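You operate a simulated robot arm through the tools that you are given. There is no shell and no other tool. Be economical: measure what you need, move in short steps, check, and stop when the job is done.

The job below is to be done with a simulated robot arm. You get a single attempt, and the scene is never put back.

Task
Put one of the pads boxes from the green-legged bench on the pink card.

The check looks at the end state, three seconds after you hand in, the way a careful person would. Anything else that was tipped, shoved, dropped, spilled or broken makes it a failure.

Robot
A 6-joint arm with a two-finger parallel gripper, fixed in place. Base frame: the origin is at the foot of the arm, x ahead of it, y to its left, z up; the work surface is at about z = 86. Readings come in cm, degrees, newtons and seconds.
With the tool pointing down near the work surface it reaches from about 24 to 64 cm from the base axis. Its first joint turns from -66.0 to 66.0 degrees. Payload 2.7 kg.
Tool frame: the origin (TCP) lies between the finger pads and is the grasp point; the fingertips stand 2.3 cm ahead of it; z points along the fingers, y is the line along which they close. Largest opening 9.4 cm; finger width 3.8, thickness 1; the body of the gripper, 5.4 by 9.6 cm, starts 3.9 cm behind the TCP.
Orientation is that of the tool frame in the base frame, as a unit quaternion [w, x, y, z]. With the fingers straight down and closing along the base's y, the tool's x points along the base's -x, its y along +y and its z along -z.

Tools
- The arm moves only by the tool drive_tool. Its argument "plan" is a list of rows, each a list of 3 entries, a list of its own where there are three numbers: the opening, from 0 (shut) to 1 (fully open), then the shift along the tool's x, y, z in units of 40 mm (1.0 is 40 mm), then the turn, a rotation vector about the tool's x, y, z in units of 5 degrees (1.0 is 5 degrees). In form: [[claw, [x, y, z], [ax, ay, az]], ...]. A call has 1 to 10 rows; each row shifts and turns the commanded pose from where the row before left it, along the tool's axes as they then stand. A call with a number of a shift or a turn outside -1 to 1 is refused whole. A row lasts 0.2 s, in which the tool goes at most 5 cm and 8.6 degrees; a call with a longer step from one row to the next is refused whole, and so is a gripper value outside its range. A pose out of reach is approached as far as the arm can. The call stops where the force on the tool passes 40 N (or 10 N more than at its start, if that is more) or the arm is blocked; 0.2 s more then pass. Each finger travels about 4.5 cm/s and halts on what it meets, pressing with about 33 N; the grip force reading is that of the motor and also rises with nothing between the fingers. The clock runs only during rows and for 0.2 s after the last one: add rows that do not move to give the fingers time. It gives the time, the measured TCP pose, the force on the tool (base axes), the opening and the grip force at its end, in the units of the frame above (readings bear some noise), and new pictures: "show" is both (left out), scene, wrist or none.
- Cameras (640 x 400 px; columns grow to the right, rows downward): "scene" is fixed at [6.9, -41.85, 141.83]; the picture's right is [0.86, -0.52, 0.00], its down [-0.22, -0.36, -0.91] and it looks along [0.47, 0.78, -0.42] (base axes); focal length 342 px, centre (320, 200). "wrist" rides on the gripper at [8.6, 1.6, -7.5] in the tool frame; the picture's right is [-0.18, 0.98, 0.00], its down [-0.58, -0.11, -0.81] and it looks along [-0.79, -0.15, 0.59] (tool axes); focal length 243 px, centre (320, 200). There is no depth. A picture from a camera that has moved, and an enlarged one, comes with that camera's place and axes in the base frame and with its lens.
- close_up(camera, box): a new picture of the part [left, top, right, bottom] of that camera's present view, enlarged. The clock stands still meanwhile.
- hand_in(): hands the job in; it is judged then, once.

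Work in short steps. Places have to be worked out from the pictures, the camera data and where the tool is seen: move nearer, look again, correct. Check each grasp and each placing, and mend what went wrong. You have 90 turns and 170 pictures in all, those below and enlarged ones among them. Open the gripper and draw the arm clear of the work before you hand the job in, unless the task says otherwise; then end with one line.

The tools are called after "Request:" as name(argument=value, ...) on one line, values as JSON. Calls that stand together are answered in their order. drive_tool: Moves the arm, as the interface text tells. Its arguments: {"type":"object","properties":{"plan":{"type":"array"},"show":{"type":"string","enum":["both","scene","wrist","none"]}},"required":["plan"]} The other tools are called the same way: close_up (camera, box) takes an enlarged picture of a part of a camera's view; hand_in () hands the job in.

At the start:

```text
time_s: 0.0
position: [26.61, 24.6, 117.88]
orientation: [0.0, 0.001, 1.0, 0.0]
wrist_force: [-0.7, -0.4, -0.2]
opening: 9.36
grasp_force: 0.1
```

scene: 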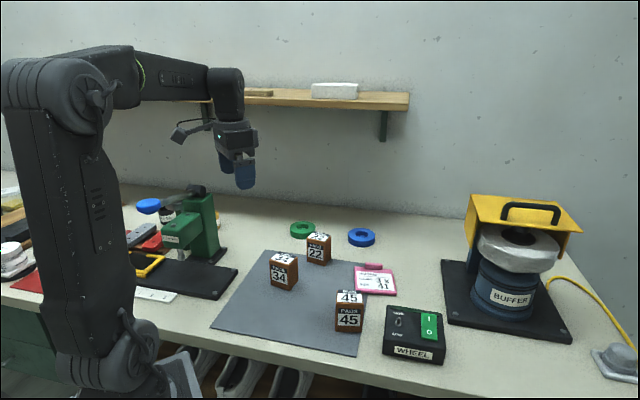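
wrist: 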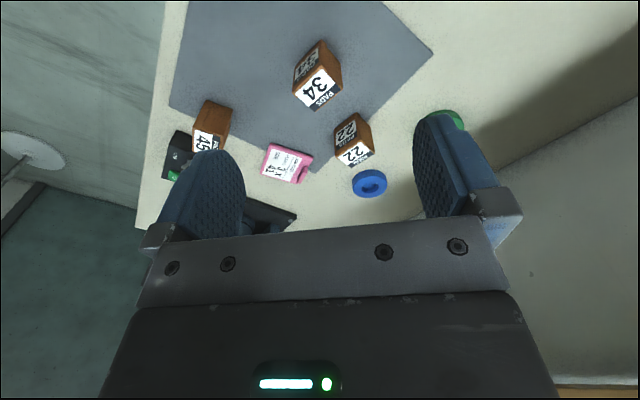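

The scene shows three wooden boxes and a pink card; I'll zoom in to read them.

Request:
close_up(camera="scene", box=[210, 210, 450, 360])

Request:
close_up(camera="scene", box=[0, 180, 240, 330])

Request:
close_up(camera="wrist", box=[160, 20, 448, 200])

```text
2.67 times, centred on (330, 285) of scene
camera zoom: at [6.9, -41.85, 141.83], right [0.86, -0.52, 0.0], down [-0.22, -0.36, -0.91], along [0.47, 0.78, -0.42], focal length 911 px, centre (293, -27)
```

zoom: 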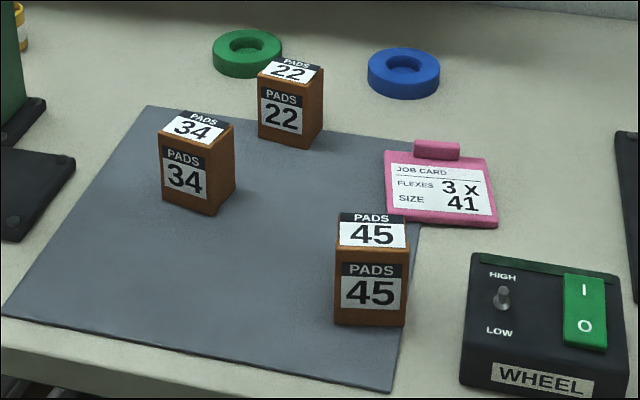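

```text
2.67 times, centred on (120, 255) of scene
camera zoom: at [6.9, -41.85, 141.83], right [0.86, -0.52, 0.0], down [-0.22, -0.36, -0.91], along [0.47, 0.78, -0.42], focal length 911 px, centre (853, 53)
```

zoom: 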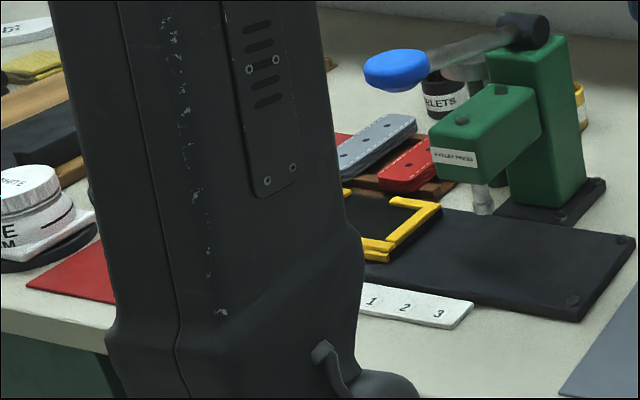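

```text
2.22 times, centred on (304, 110) of wrist
camera zoom: at [17.99, 26.17, 125.25], right [0.18, 0.98, 0.0], down [0.58, -0.11, 0.81], along [0.79, -0.15, -0.59], focal length 539 px, centre (356, 400)
```

zoom: 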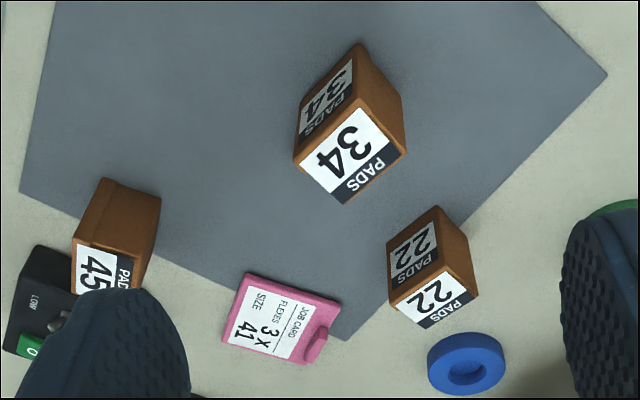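

Box 45 is at about (41.3, 3.1), top at z≈93.6, its front faces about 36° off the base axes. The card is at about (55.5, 11.7). I'll move above box 45 and start turning.

Request:
drive_tool(plan=[[1, [-0.6, -0.89, 0.2], [0, 0, 0]], [1, [-0.6, -0.89, 0.2], [0, 0, 0]], [1, [-0.6, -0.89, 0.2], [0, 0, 0]], [1, [-0.6, -0.89, 0.2], [0, 0, 0]], [1, [-0.6, -0.89, 0.2], [0, 0, 0]], [1, [-0.6, -0.89, 0.2], [0, 0, 0]], [1, [0, 0, 0], [0, 0, 1]], [1, [0, 0, 0], [0, 0, 1]], [1, [0, 0, 0], [0, 0, 1]], [1, [0, 0, 0], [0, 0, 1]]], show="none")

Request:
drive_tool(plan=[[1, [0, 0, 0], [0, 0, 1]], [1, [0, 0, 0], [0, 0, 1]], [1, [0, 0, 0], [0, 0, 1]], [1, [0, 0, 0], [0, 0, 0]]])

```text
time_s: 2.2
position: [40.98, 3.21, 113.18]
orientation: [0.0, 0.175, 0.984, 0.0]
wrist_force: [0.4, -0.8, -0.6]
opening: 9.41
grasp_force: 0.1
```

```text
time_s: 3.2
position: [40.95, 3.17, 112.98]
orientation: [0.0, 0.302, 0.953, 0.0]
wrist_force: [0.3, 0.2, 0.1]
opening: 9.39
grasp_force: 0.0
camera wrist: at [34.89, 9.43, 120.4], right [0.72, 0.7, 0.0], down [0.41, -0.42, 0.81], along [0.56, -0.58, -0.59], focal length 243 px, centre (320, 200)
```

scene: 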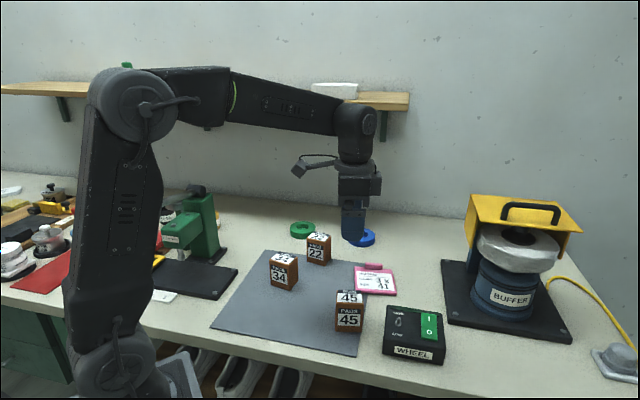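
wrist: 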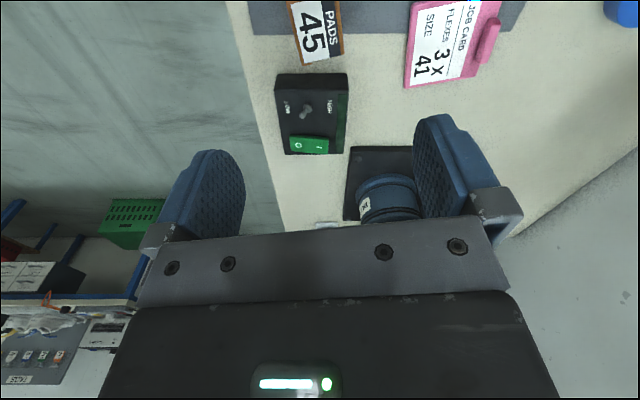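

The prediction matches: box 45's top is seen where I computed. I zoom in to refine its angle.

Request:
close_up(camera="wrist", box=[240, 0, 400, 100])

```text
4.00 times, centred on (320, 50) of wrist
camera zoom: at [34.89, 9.43, 120.4], right [0.72, 0.7, 0.0], down [0.41, -0.42, 0.81], along [0.56, -0.58, -0.59], focal length 970 px, centre (320, 800)
```

zoom: 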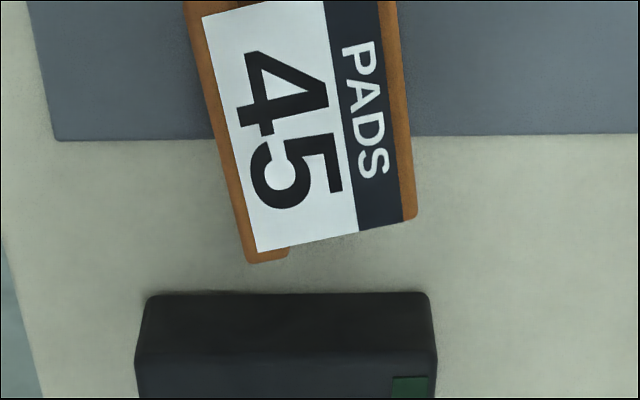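

Both estimates agree on (41.1, 2.9) and yaw ≈ 35.5°. I descend part-way and check.

Request:
drive_tool(plan=[[1, [-0.07, -0.03, 0.9], [0, 0, 0.1]], [1, [0, 0, 0.9], [0, 0, 0]], [1, [0, 0, 0.9], [0, 0, 0]], [1, [0, 0, 0.8], [0, 0, 0]], [1, [0, 0, 0], [0, 0, 0]]])

```text
time_s: 4.4
position: [41.14, 2.99, 98.91]
orientation: [0.001, 0.305, 0.952, 0.0]
wrist_force: [0.2, 0.1, 0.3]
opening: 9.38
grasp_force: 0.0
camera wrist: at [35.1, 9.29, 106.33], right [0.72, 0.69, 0.0], down [0.41, -0.43, 0.81], along [0.56, -0.58, -0.59], focal length 243 px, centre (320, 200)
```

scene: 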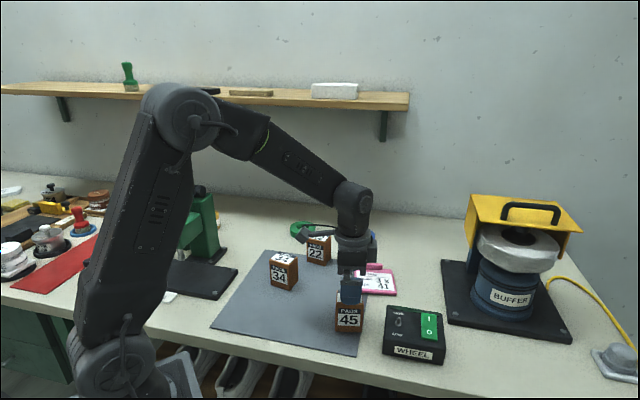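
wrist: 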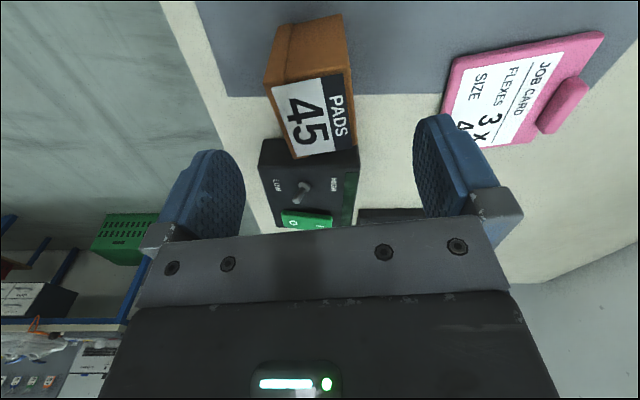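

The box is centred between the fingers to within a few mm. I descend to the grasp height, then close.

Request:
drive_tool(plan=[[1, [0, -0.05, 0.7], [0, 0, 0]], [1, [0, 0, 0.7], [0, 0, 0]], [1, [0, 0, 0.57], [0, 0, 0]], [1, [0, 0, 0], [0, 0, 0]]])

```text
time_s: 5.4
position: [41.1, 2.87, 90.93]
orientation: [0.0, 0.305, 0.952, 0.0]
wrist_force: [-0.2, -0.3, -0.9]
opening: 9.39
grasp_force: 0.0
camera wrist: at [35.03, 9.21, 98.47], right [0.72, 0.69, 0.0], down [0.41, -0.43, 0.81], along [0.56, -0.58, -0.59], focal length 243 px, centre (320, 200)
```

scene: 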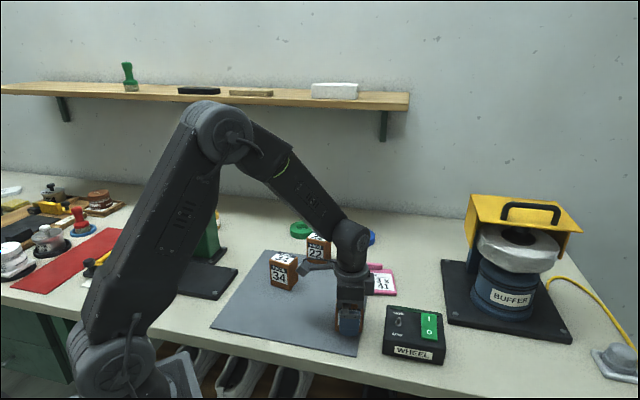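
wrist: 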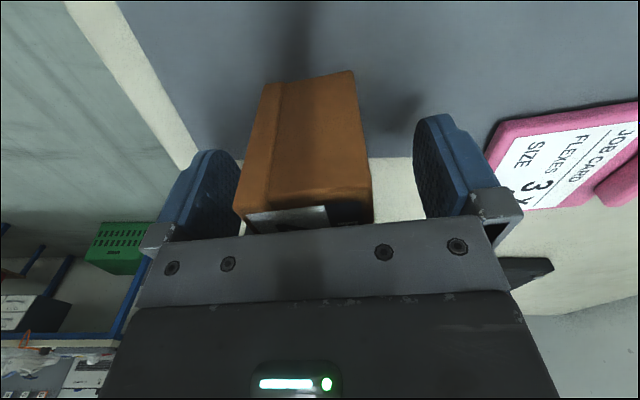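

The box sits slightly toward the -y finger. I shift about 0.5 cm, then close and wait.

Request:
drive_tool(plan=[[1, [0, -0.12, 0], [0, 0, 0]], [0.5, [0, 0, 0], [0, 0, 0]], [0.3, [0, 0, 0], [0, 0, 0]], [0.2, [0, 0, 0], [0, 0, 0]], [0.2, [0, 0, 0], [0, 0, 0]], [0.2, [0, 0, 0], [0, 0, 0]], [0.2, [0, 0, 0], [0, 0, 0]]])

```text
time_s: 7.0
position: [40.86, 2.47, 91.08]
orientation: [0.0, 0.305, 0.952, 0.001]
wrist_force: [1.1, -0.3, 3.4]
opening: 4.57
grasp_force: 32.7
camera wrist: at [34.73, 8.77, 98.5], right [0.72, 0.69, 0.0], down [0.41, -0.43, 0.81], along [0.56, -0.58, -0.59], focal length 243 px, centre (320, 200)
```

scene: 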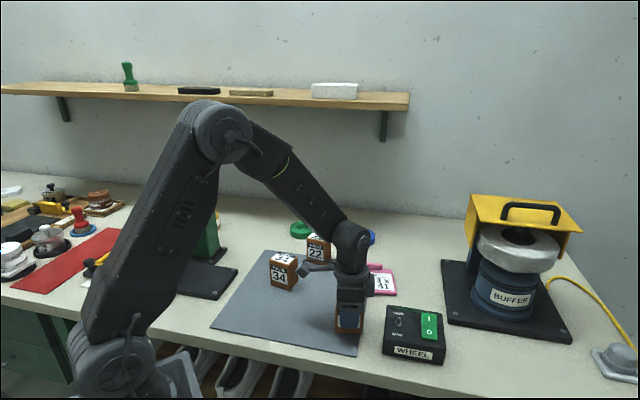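
wrist: 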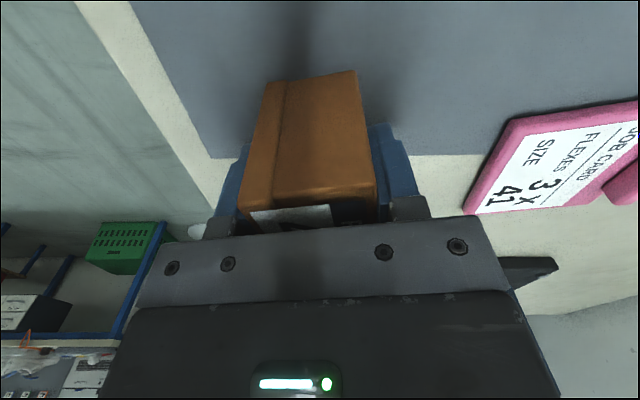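

Gripped (opening 4.57 cm, 33 N). I lift straight up about 10 cm and check.

Request:
drive_tool(plan=[[0.2, [0, 0, -0.3], [0, 0, 0]], [0.2, [0, 0, -0.5], [0, 0, 0]], [0.2, [0, 0, -0.6], [0, 0, 0]], [0.2, [0, 0, -0.6], [0, 0, 0]], [0.2, [0, 0, -0.5], [0, 0, 0]], [0.2, [0, 0, 0], [0, 0, 0]]])

Request:
close_up(camera="scene", box=[250, 210, 450, 335])

```text
time_s: 8.4
position: [40.72, 2.38, 101.18]
orientation: [0.001, 0.305, 0.952, 0.0]
wrist_force: [0.1, -0.4, -1.3]
opening: 4.54
grasp_force: 33.2
camera wrist: at [34.66, 8.75, 108.63], right [0.72, 0.69, 0.0], down [0.41, -0.43, 0.81], along [0.56, -0.58, -0.59], focal length 243 px, centre (320, 200)
```

scene: 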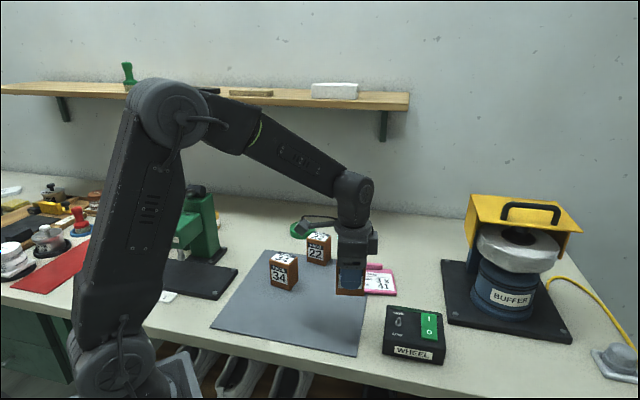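
wrist: 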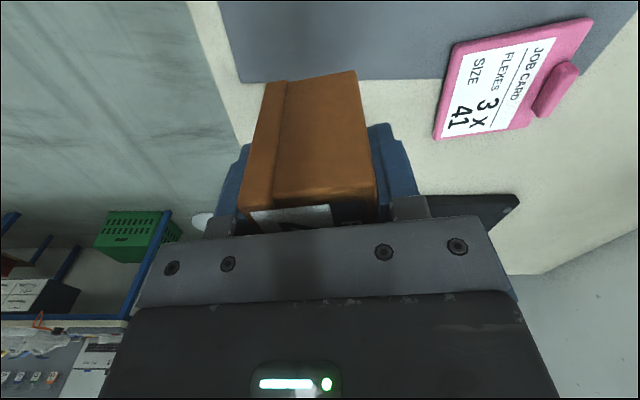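

```text
3.20 times, centred on (350, 272) of scene
camera zoom: at [6.9, -41.85, 141.83], right [0.86, -0.52, 0.0], down [-0.22, -0.36, -0.91], along [0.47, 0.78, -0.42], focal length 1093 px, centre (224, -32)
```

zoom: 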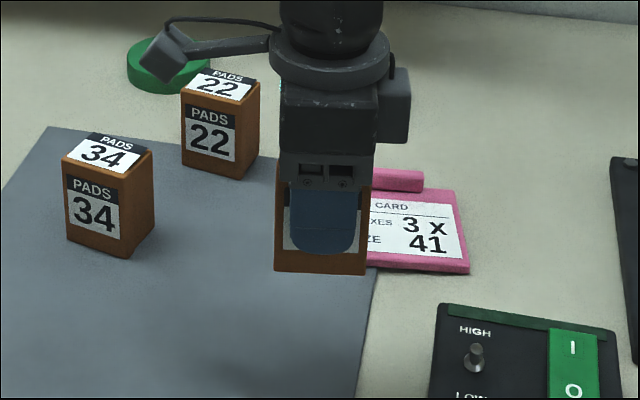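

The card centre comes out at (55.5, 11.5) from both cameras, aligned with the gripper yaw, with its clip on the far edge. I carry the box at this height to above (55.1, 10.9).

Request:
drive_tool(plan=[[0.2, [-0.338, 0.764, 0], [0, 0, 0]], [0.2, [-0.338, 0.764, 0], [0, 0, 0]], [0.2, [-0.338, 0.764, 0], [0, 0, 0]], [0.2, [-0.338, 0.764, 0], [0, 0, 0]], [0.2, [-0.338, 0.764, 0], [0, 0, 0]], [0.2, [0, 0, 0], [0, 0, 0]]])

Request:
close_up(camera="scene", box=[270, 200, 470, 325])

```text
time_s: 9.8
position: [55.23, 10.91, 101.11]
orientation: [0.0, 0.305, 0.953, 0.0]
wrist_force: [0.9, -1.7, -0.5]
opening: 4.59
grasp_force: 33.0
camera wrist: at [49.2, 17.23, 108.57], right [0.72, 0.69, 0.0], down [0.41, -0.43, 0.81], along [0.56, -0.58, -0.59], focal length 243 px, centre (320, 200)
```

scene: 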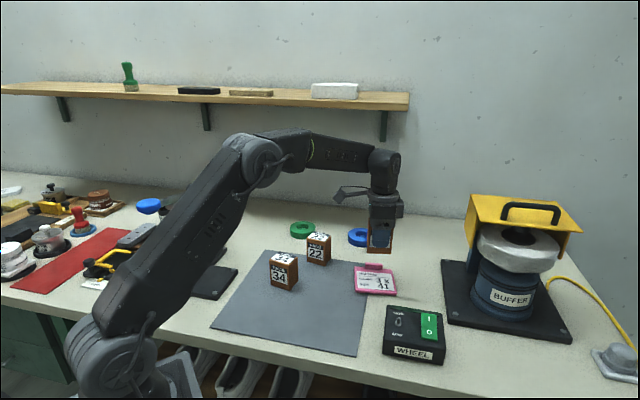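
wrist: 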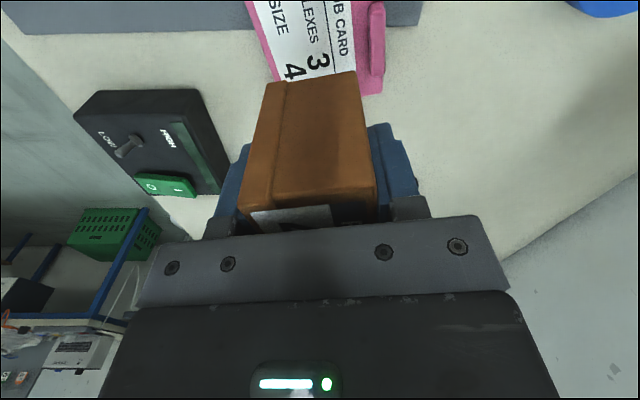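

```text
3.20 times, centred on (370, 262) of scene
camera zoom: at [6.9, -41.85, 141.83], right [0.86, -0.52, 0.0], down [-0.22, -0.36, -0.91], along [0.47, 0.78, -0.42], focal length 1093 px, centre (160, 0)
```

zoom: 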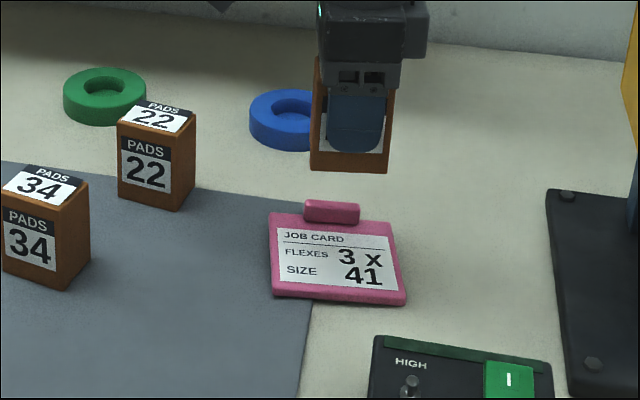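

The box hangs level above the card. I descend to just above it and look.

Request:
drive_tool(plan=[[0.2, [0, 0, 0.6], [0, 0, 0]], [0.2, [0, 0, 0.7], [0, 0, 0]], [0.2, [0, 0, 0.6], [0, 0, 0]], [0.2, [0, 0, 0.1], [0, 0, 0]], [0.2, [0, 0, 0], [0, 0, 0]]], show="wrist")

Request:
close_up(camera="scene", box=[300, 220, 460, 320])

```text
time_s: 11.0
position: [55.15, 10.88, 93.13]
orientation: [0.0, 0.304, 0.953, 0.0]
wrist_force: [0.9, 0.0, -1.1]
opening: 4.56
grasp_force: 33.0
camera wrist: at [49.09, 17.22, 100.57], right [0.72, 0.69, 0.0], down [0.41, -0.43, 0.81], along [0.56, -0.58, -0.59], focal length 243 px, centre (320, 200)
```

wrist: 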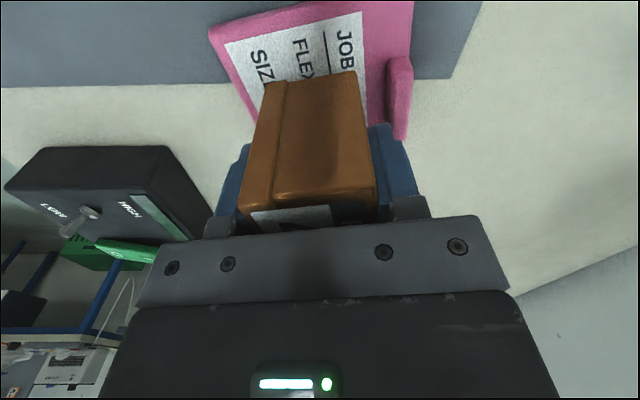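

```text
4.00 times, centred on (380, 270) of scene
camera zoom: at [6.9, -41.85, 141.83], right [0.86, -0.52, 0.0], down [-0.22, -0.36, -0.91], along [0.47, 0.78, -0.42], focal length 1366 px, centre (80, -80)
```

zoom: 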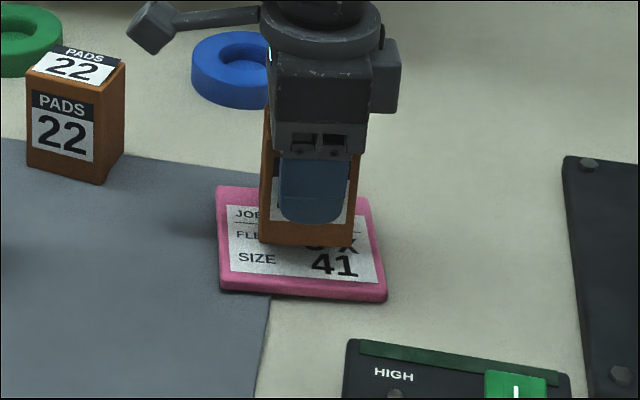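

Alignment is good. I lower slowly in small steps, watching the force.

Request:
drive_tool(plan=[[0.2, [0, 0, 0.1], [0, 0, 0]], [0.2, [0, 0, 0.1], [0, 0, 0]], [0.2, [0, 0, 0.05], [0, 0, 0]], [0.2, [0, 0, 0], [0, 0, 0]]], show="none")

Request:
close_up(camera="scene", box=[330, 230, 426, 290])

```text
time_s: 12.0
position: [55.14, 10.77, 92.17]
orientation: [0.0, 0.305, 0.952, 0.0]
wrist_force: [0.1, 0.3, -0.6]
opening: 4.59
grasp_force: 32.8
```

```text
6.67 times, centred on (378, 260) of scene
camera zoom: at [6.9, -41.85, 141.83], right [0.86, -0.52, 0.0], down [-0.22, -0.36, -0.91], along [0.47, 0.78, -0.42], focal length 2277 px, centre (-67, -200)
```

zoom: 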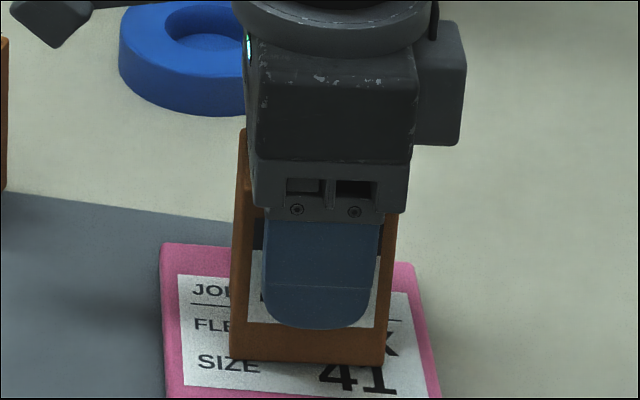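

No contact yet; continuing in 1 mm steps.

Request:
drive_tool(plan=[[0.2, [0, 0, 0.03], [0, 0, 0]], [0.2, [0, 0, 0.03], [0, 0, 0]], [0.2, [0, 0, 0], [0, 0, 0]]], show="none")

```text
time_s: 12.8
position: [55.18, 10.84, 92.13]
orientation: [0.002, 0.305, 0.952, 0.0]
wrist_force: [-2.5, -0.2, 12.0]
opening: 4.56
grasp_force: 32.6
```

Contact: 12 N upward at z≈92.1. I ease off a little, then open partway.

Request:
drive_tool(plan=[[0.2, [0, 0, -0.03], [0, 0, 0]], [0.2, [0, 0, 0], [0, 0, 0]], [0.55, [0, 0, 0], [0, 0, 0]], [0.65, [0, 0, 0], [0, 0, 0]], [0.75, [0, 0, 0], [0, 0, 0]], [0.75, [0, 0, 0], [0, 0, 0]], [0.75, [0, 0, 0], [0, 0, 0]]])

Request:
close_up(camera="scene", box=[330, 230, 426, 290])

```text
time_s: 14.4
position: [55.15, 10.94, 91.98]
orientation: [0.0, 0.304, 0.953, 0.0]
wrist_force: [-0.3, -0.5, -0.1]
opening: 7.03
grasp_force: 0.0
camera wrist: at [49.07, 17.22, 99.48], right [0.72, 0.69, 0.0], down [0.41, -0.43, 0.81], along [0.56, -0.58, -0.59], focal length 243 px, centre (320, 200)
```

scene: 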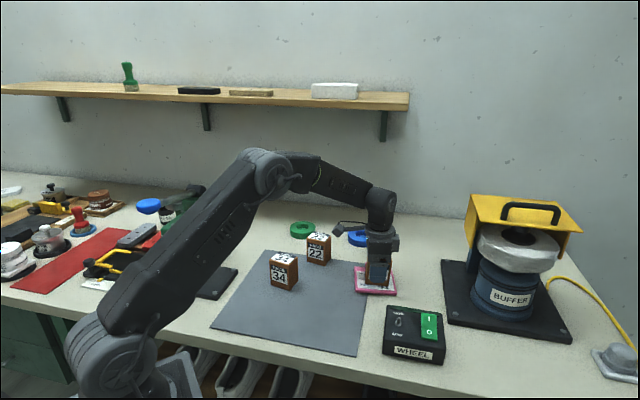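
wrist: 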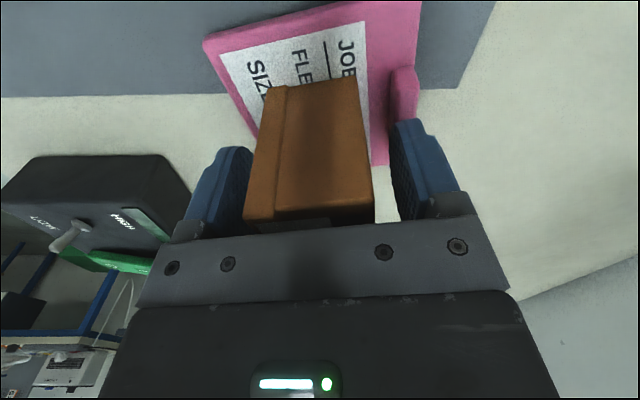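

```text
6.67 times, centred on (378, 260) of scene
camera zoom: at [6.9, -41.85, 141.83], right [0.86, -0.52, 0.0], down [-0.22, -0.36, -0.91], along [0.47, 0.78, -0.42], focal length 2277 px, centre (-67, -200)
```

zoom: 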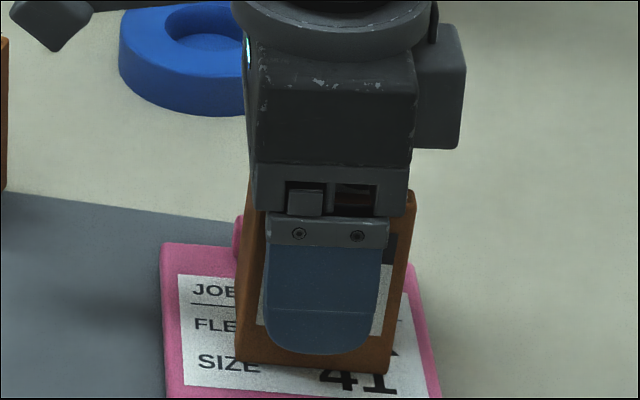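

Released; the box may be leaning slightly to the right. I retreat straight up and look.

Request:
drive_tool(plan=[[0.75, [0, 0, -0.3], [0, 0, 0]], [0.75, [0, 0, -0.5], [0, 0, 0]], [0.75, [0, 0, -0.8], [0, 0, 0]], [0.75, [0, 0, -0.9], [0, 0, 0]], [0.75, [0, 0, -0.9], [0, 0, 0]], [0.75, [0, 0, 0], [0, 0, 0]]])

Request:
close_up(camera="scene", box=[330, 240, 426, 300])

Request:
close_up(camera="wrist", box=[240, 0, 400, 100])

```text
time_s: 15.8
position: [55.16, 10.88, 105.6]
orientation: [0.0, 0.305, 0.952, 0.0]
wrist_force: [0.7, 1.0, 0.4]
opening: 7.02
grasp_force: 0.0
camera wrist: at [49.16, 17.24, 113.08], right [0.72, 0.69, 0.0], down [0.41, -0.43, 0.81], along [0.56, -0.58, -0.59], focal length 243 px, centre (320, 200)
```

scene: 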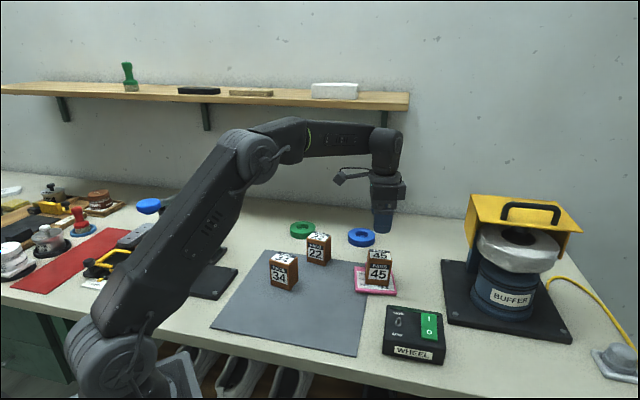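
wrist: 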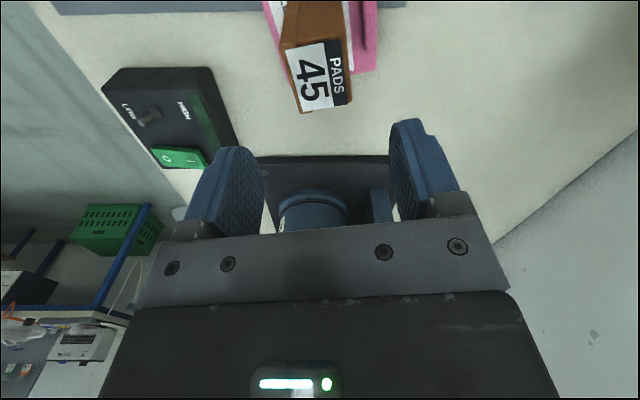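

```text
6.67 times, centred on (378, 270) of scene
camera zoom: at [6.9, -41.85, 141.83], right [0.86, -0.52, 0.0], down [-0.22, -0.36, -0.91], along [0.47, 0.78, -0.42], focal length 2277 px, centre (-67, -267)
```

zoom: 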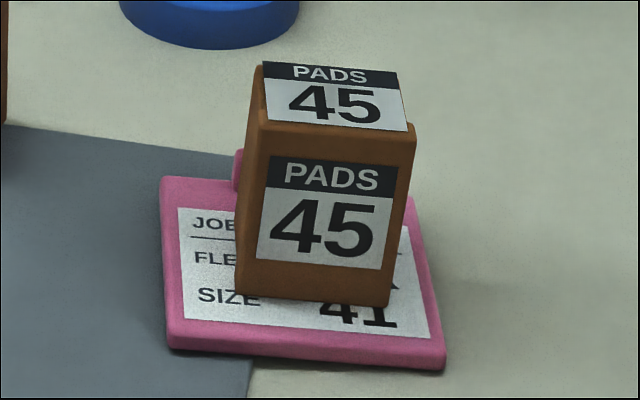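

```text
4.00 times, centred on (320, 50) of wrist
camera zoom: at [49.16, 17.24, 113.08], right [0.72, 0.69, 0.0], down [0.41, -0.43, 0.81], along [0.56, -0.58, -0.59], focal length 970 px, centre (320, 800)
```

zoom: 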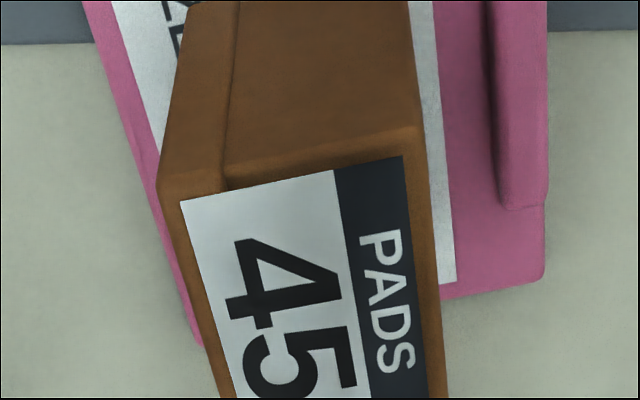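

The box stands fully on the card, clear of the clip, leaning only slightly because the card bridges the mat's edge. I draw the arm up and back, then recheck that it is static.

Request:
drive_tool(plan=[[0.75, [0, 0, -0.9], [0, 0, 0]], [0.75, [0, 0, -0.9], [0, 0, 0]], [0.75, [0.9, 0, -0.3], [0, 0, 0]], [0.75, [0.9, 0, 0], [0, 0, 0]], [0.75, [0.9, 0, 0], [0, 0, 0]], [0.75, [0.9, 0, 0], [0, 0, 0]], [0.75, [0, 0, 0], [0, 0, 0]], [0.75, [0, 0, 0], [0, 0, 0]]], show="scene")

Request:
close_up(camera="scene", box=[330, 240, 426, 300])

```text
time_s: 17.6
position: [43.58, 19.4, 113.94]
orientation: [0.001, 0.305, 0.952, -0.001]
wrist_force: [-0.3, 0.7, -0.6]
opening: 7.07
grasp_force: 0.1
```

scene: 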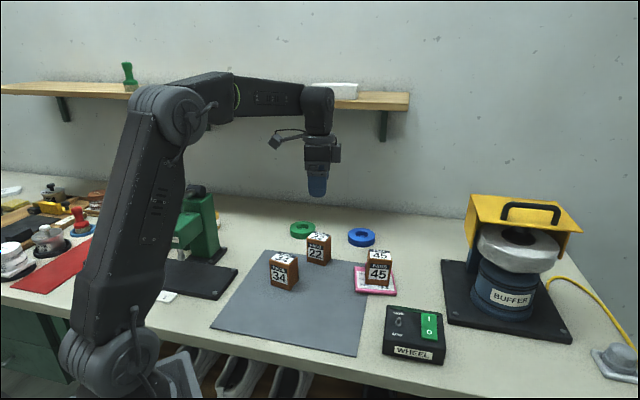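

```text
6.67 times, centred on (378, 270) of scene
camera zoom: at [6.9, -41.85, 141.83], right [0.86, -0.52, 0.0], down [-0.22, -0.36, -0.91], along [0.47, 0.78, -0.42], focal length 2277 px, centre (-67, -267)
```

zoom: 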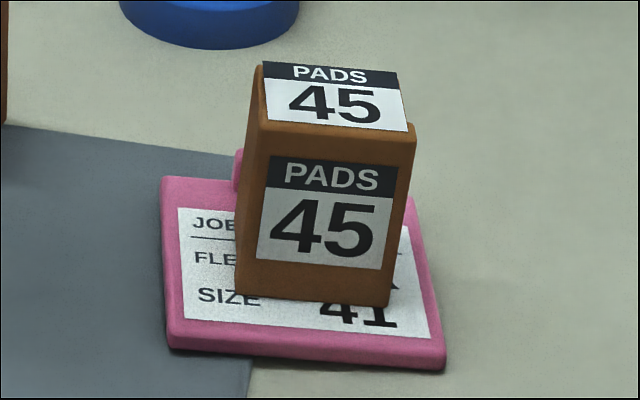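

The box hasn't moved between the two pictures, it stands on the card, and nothing else was disturbed. I'm handing in.

Request:
hand_in()

```text
The job is handed in.
```

I put the size-45 pads box on the pink card. It stands upright with a slight lean, because the card rests partly on the mat's edge. The arm is clear and I saw nothing else disturbed.
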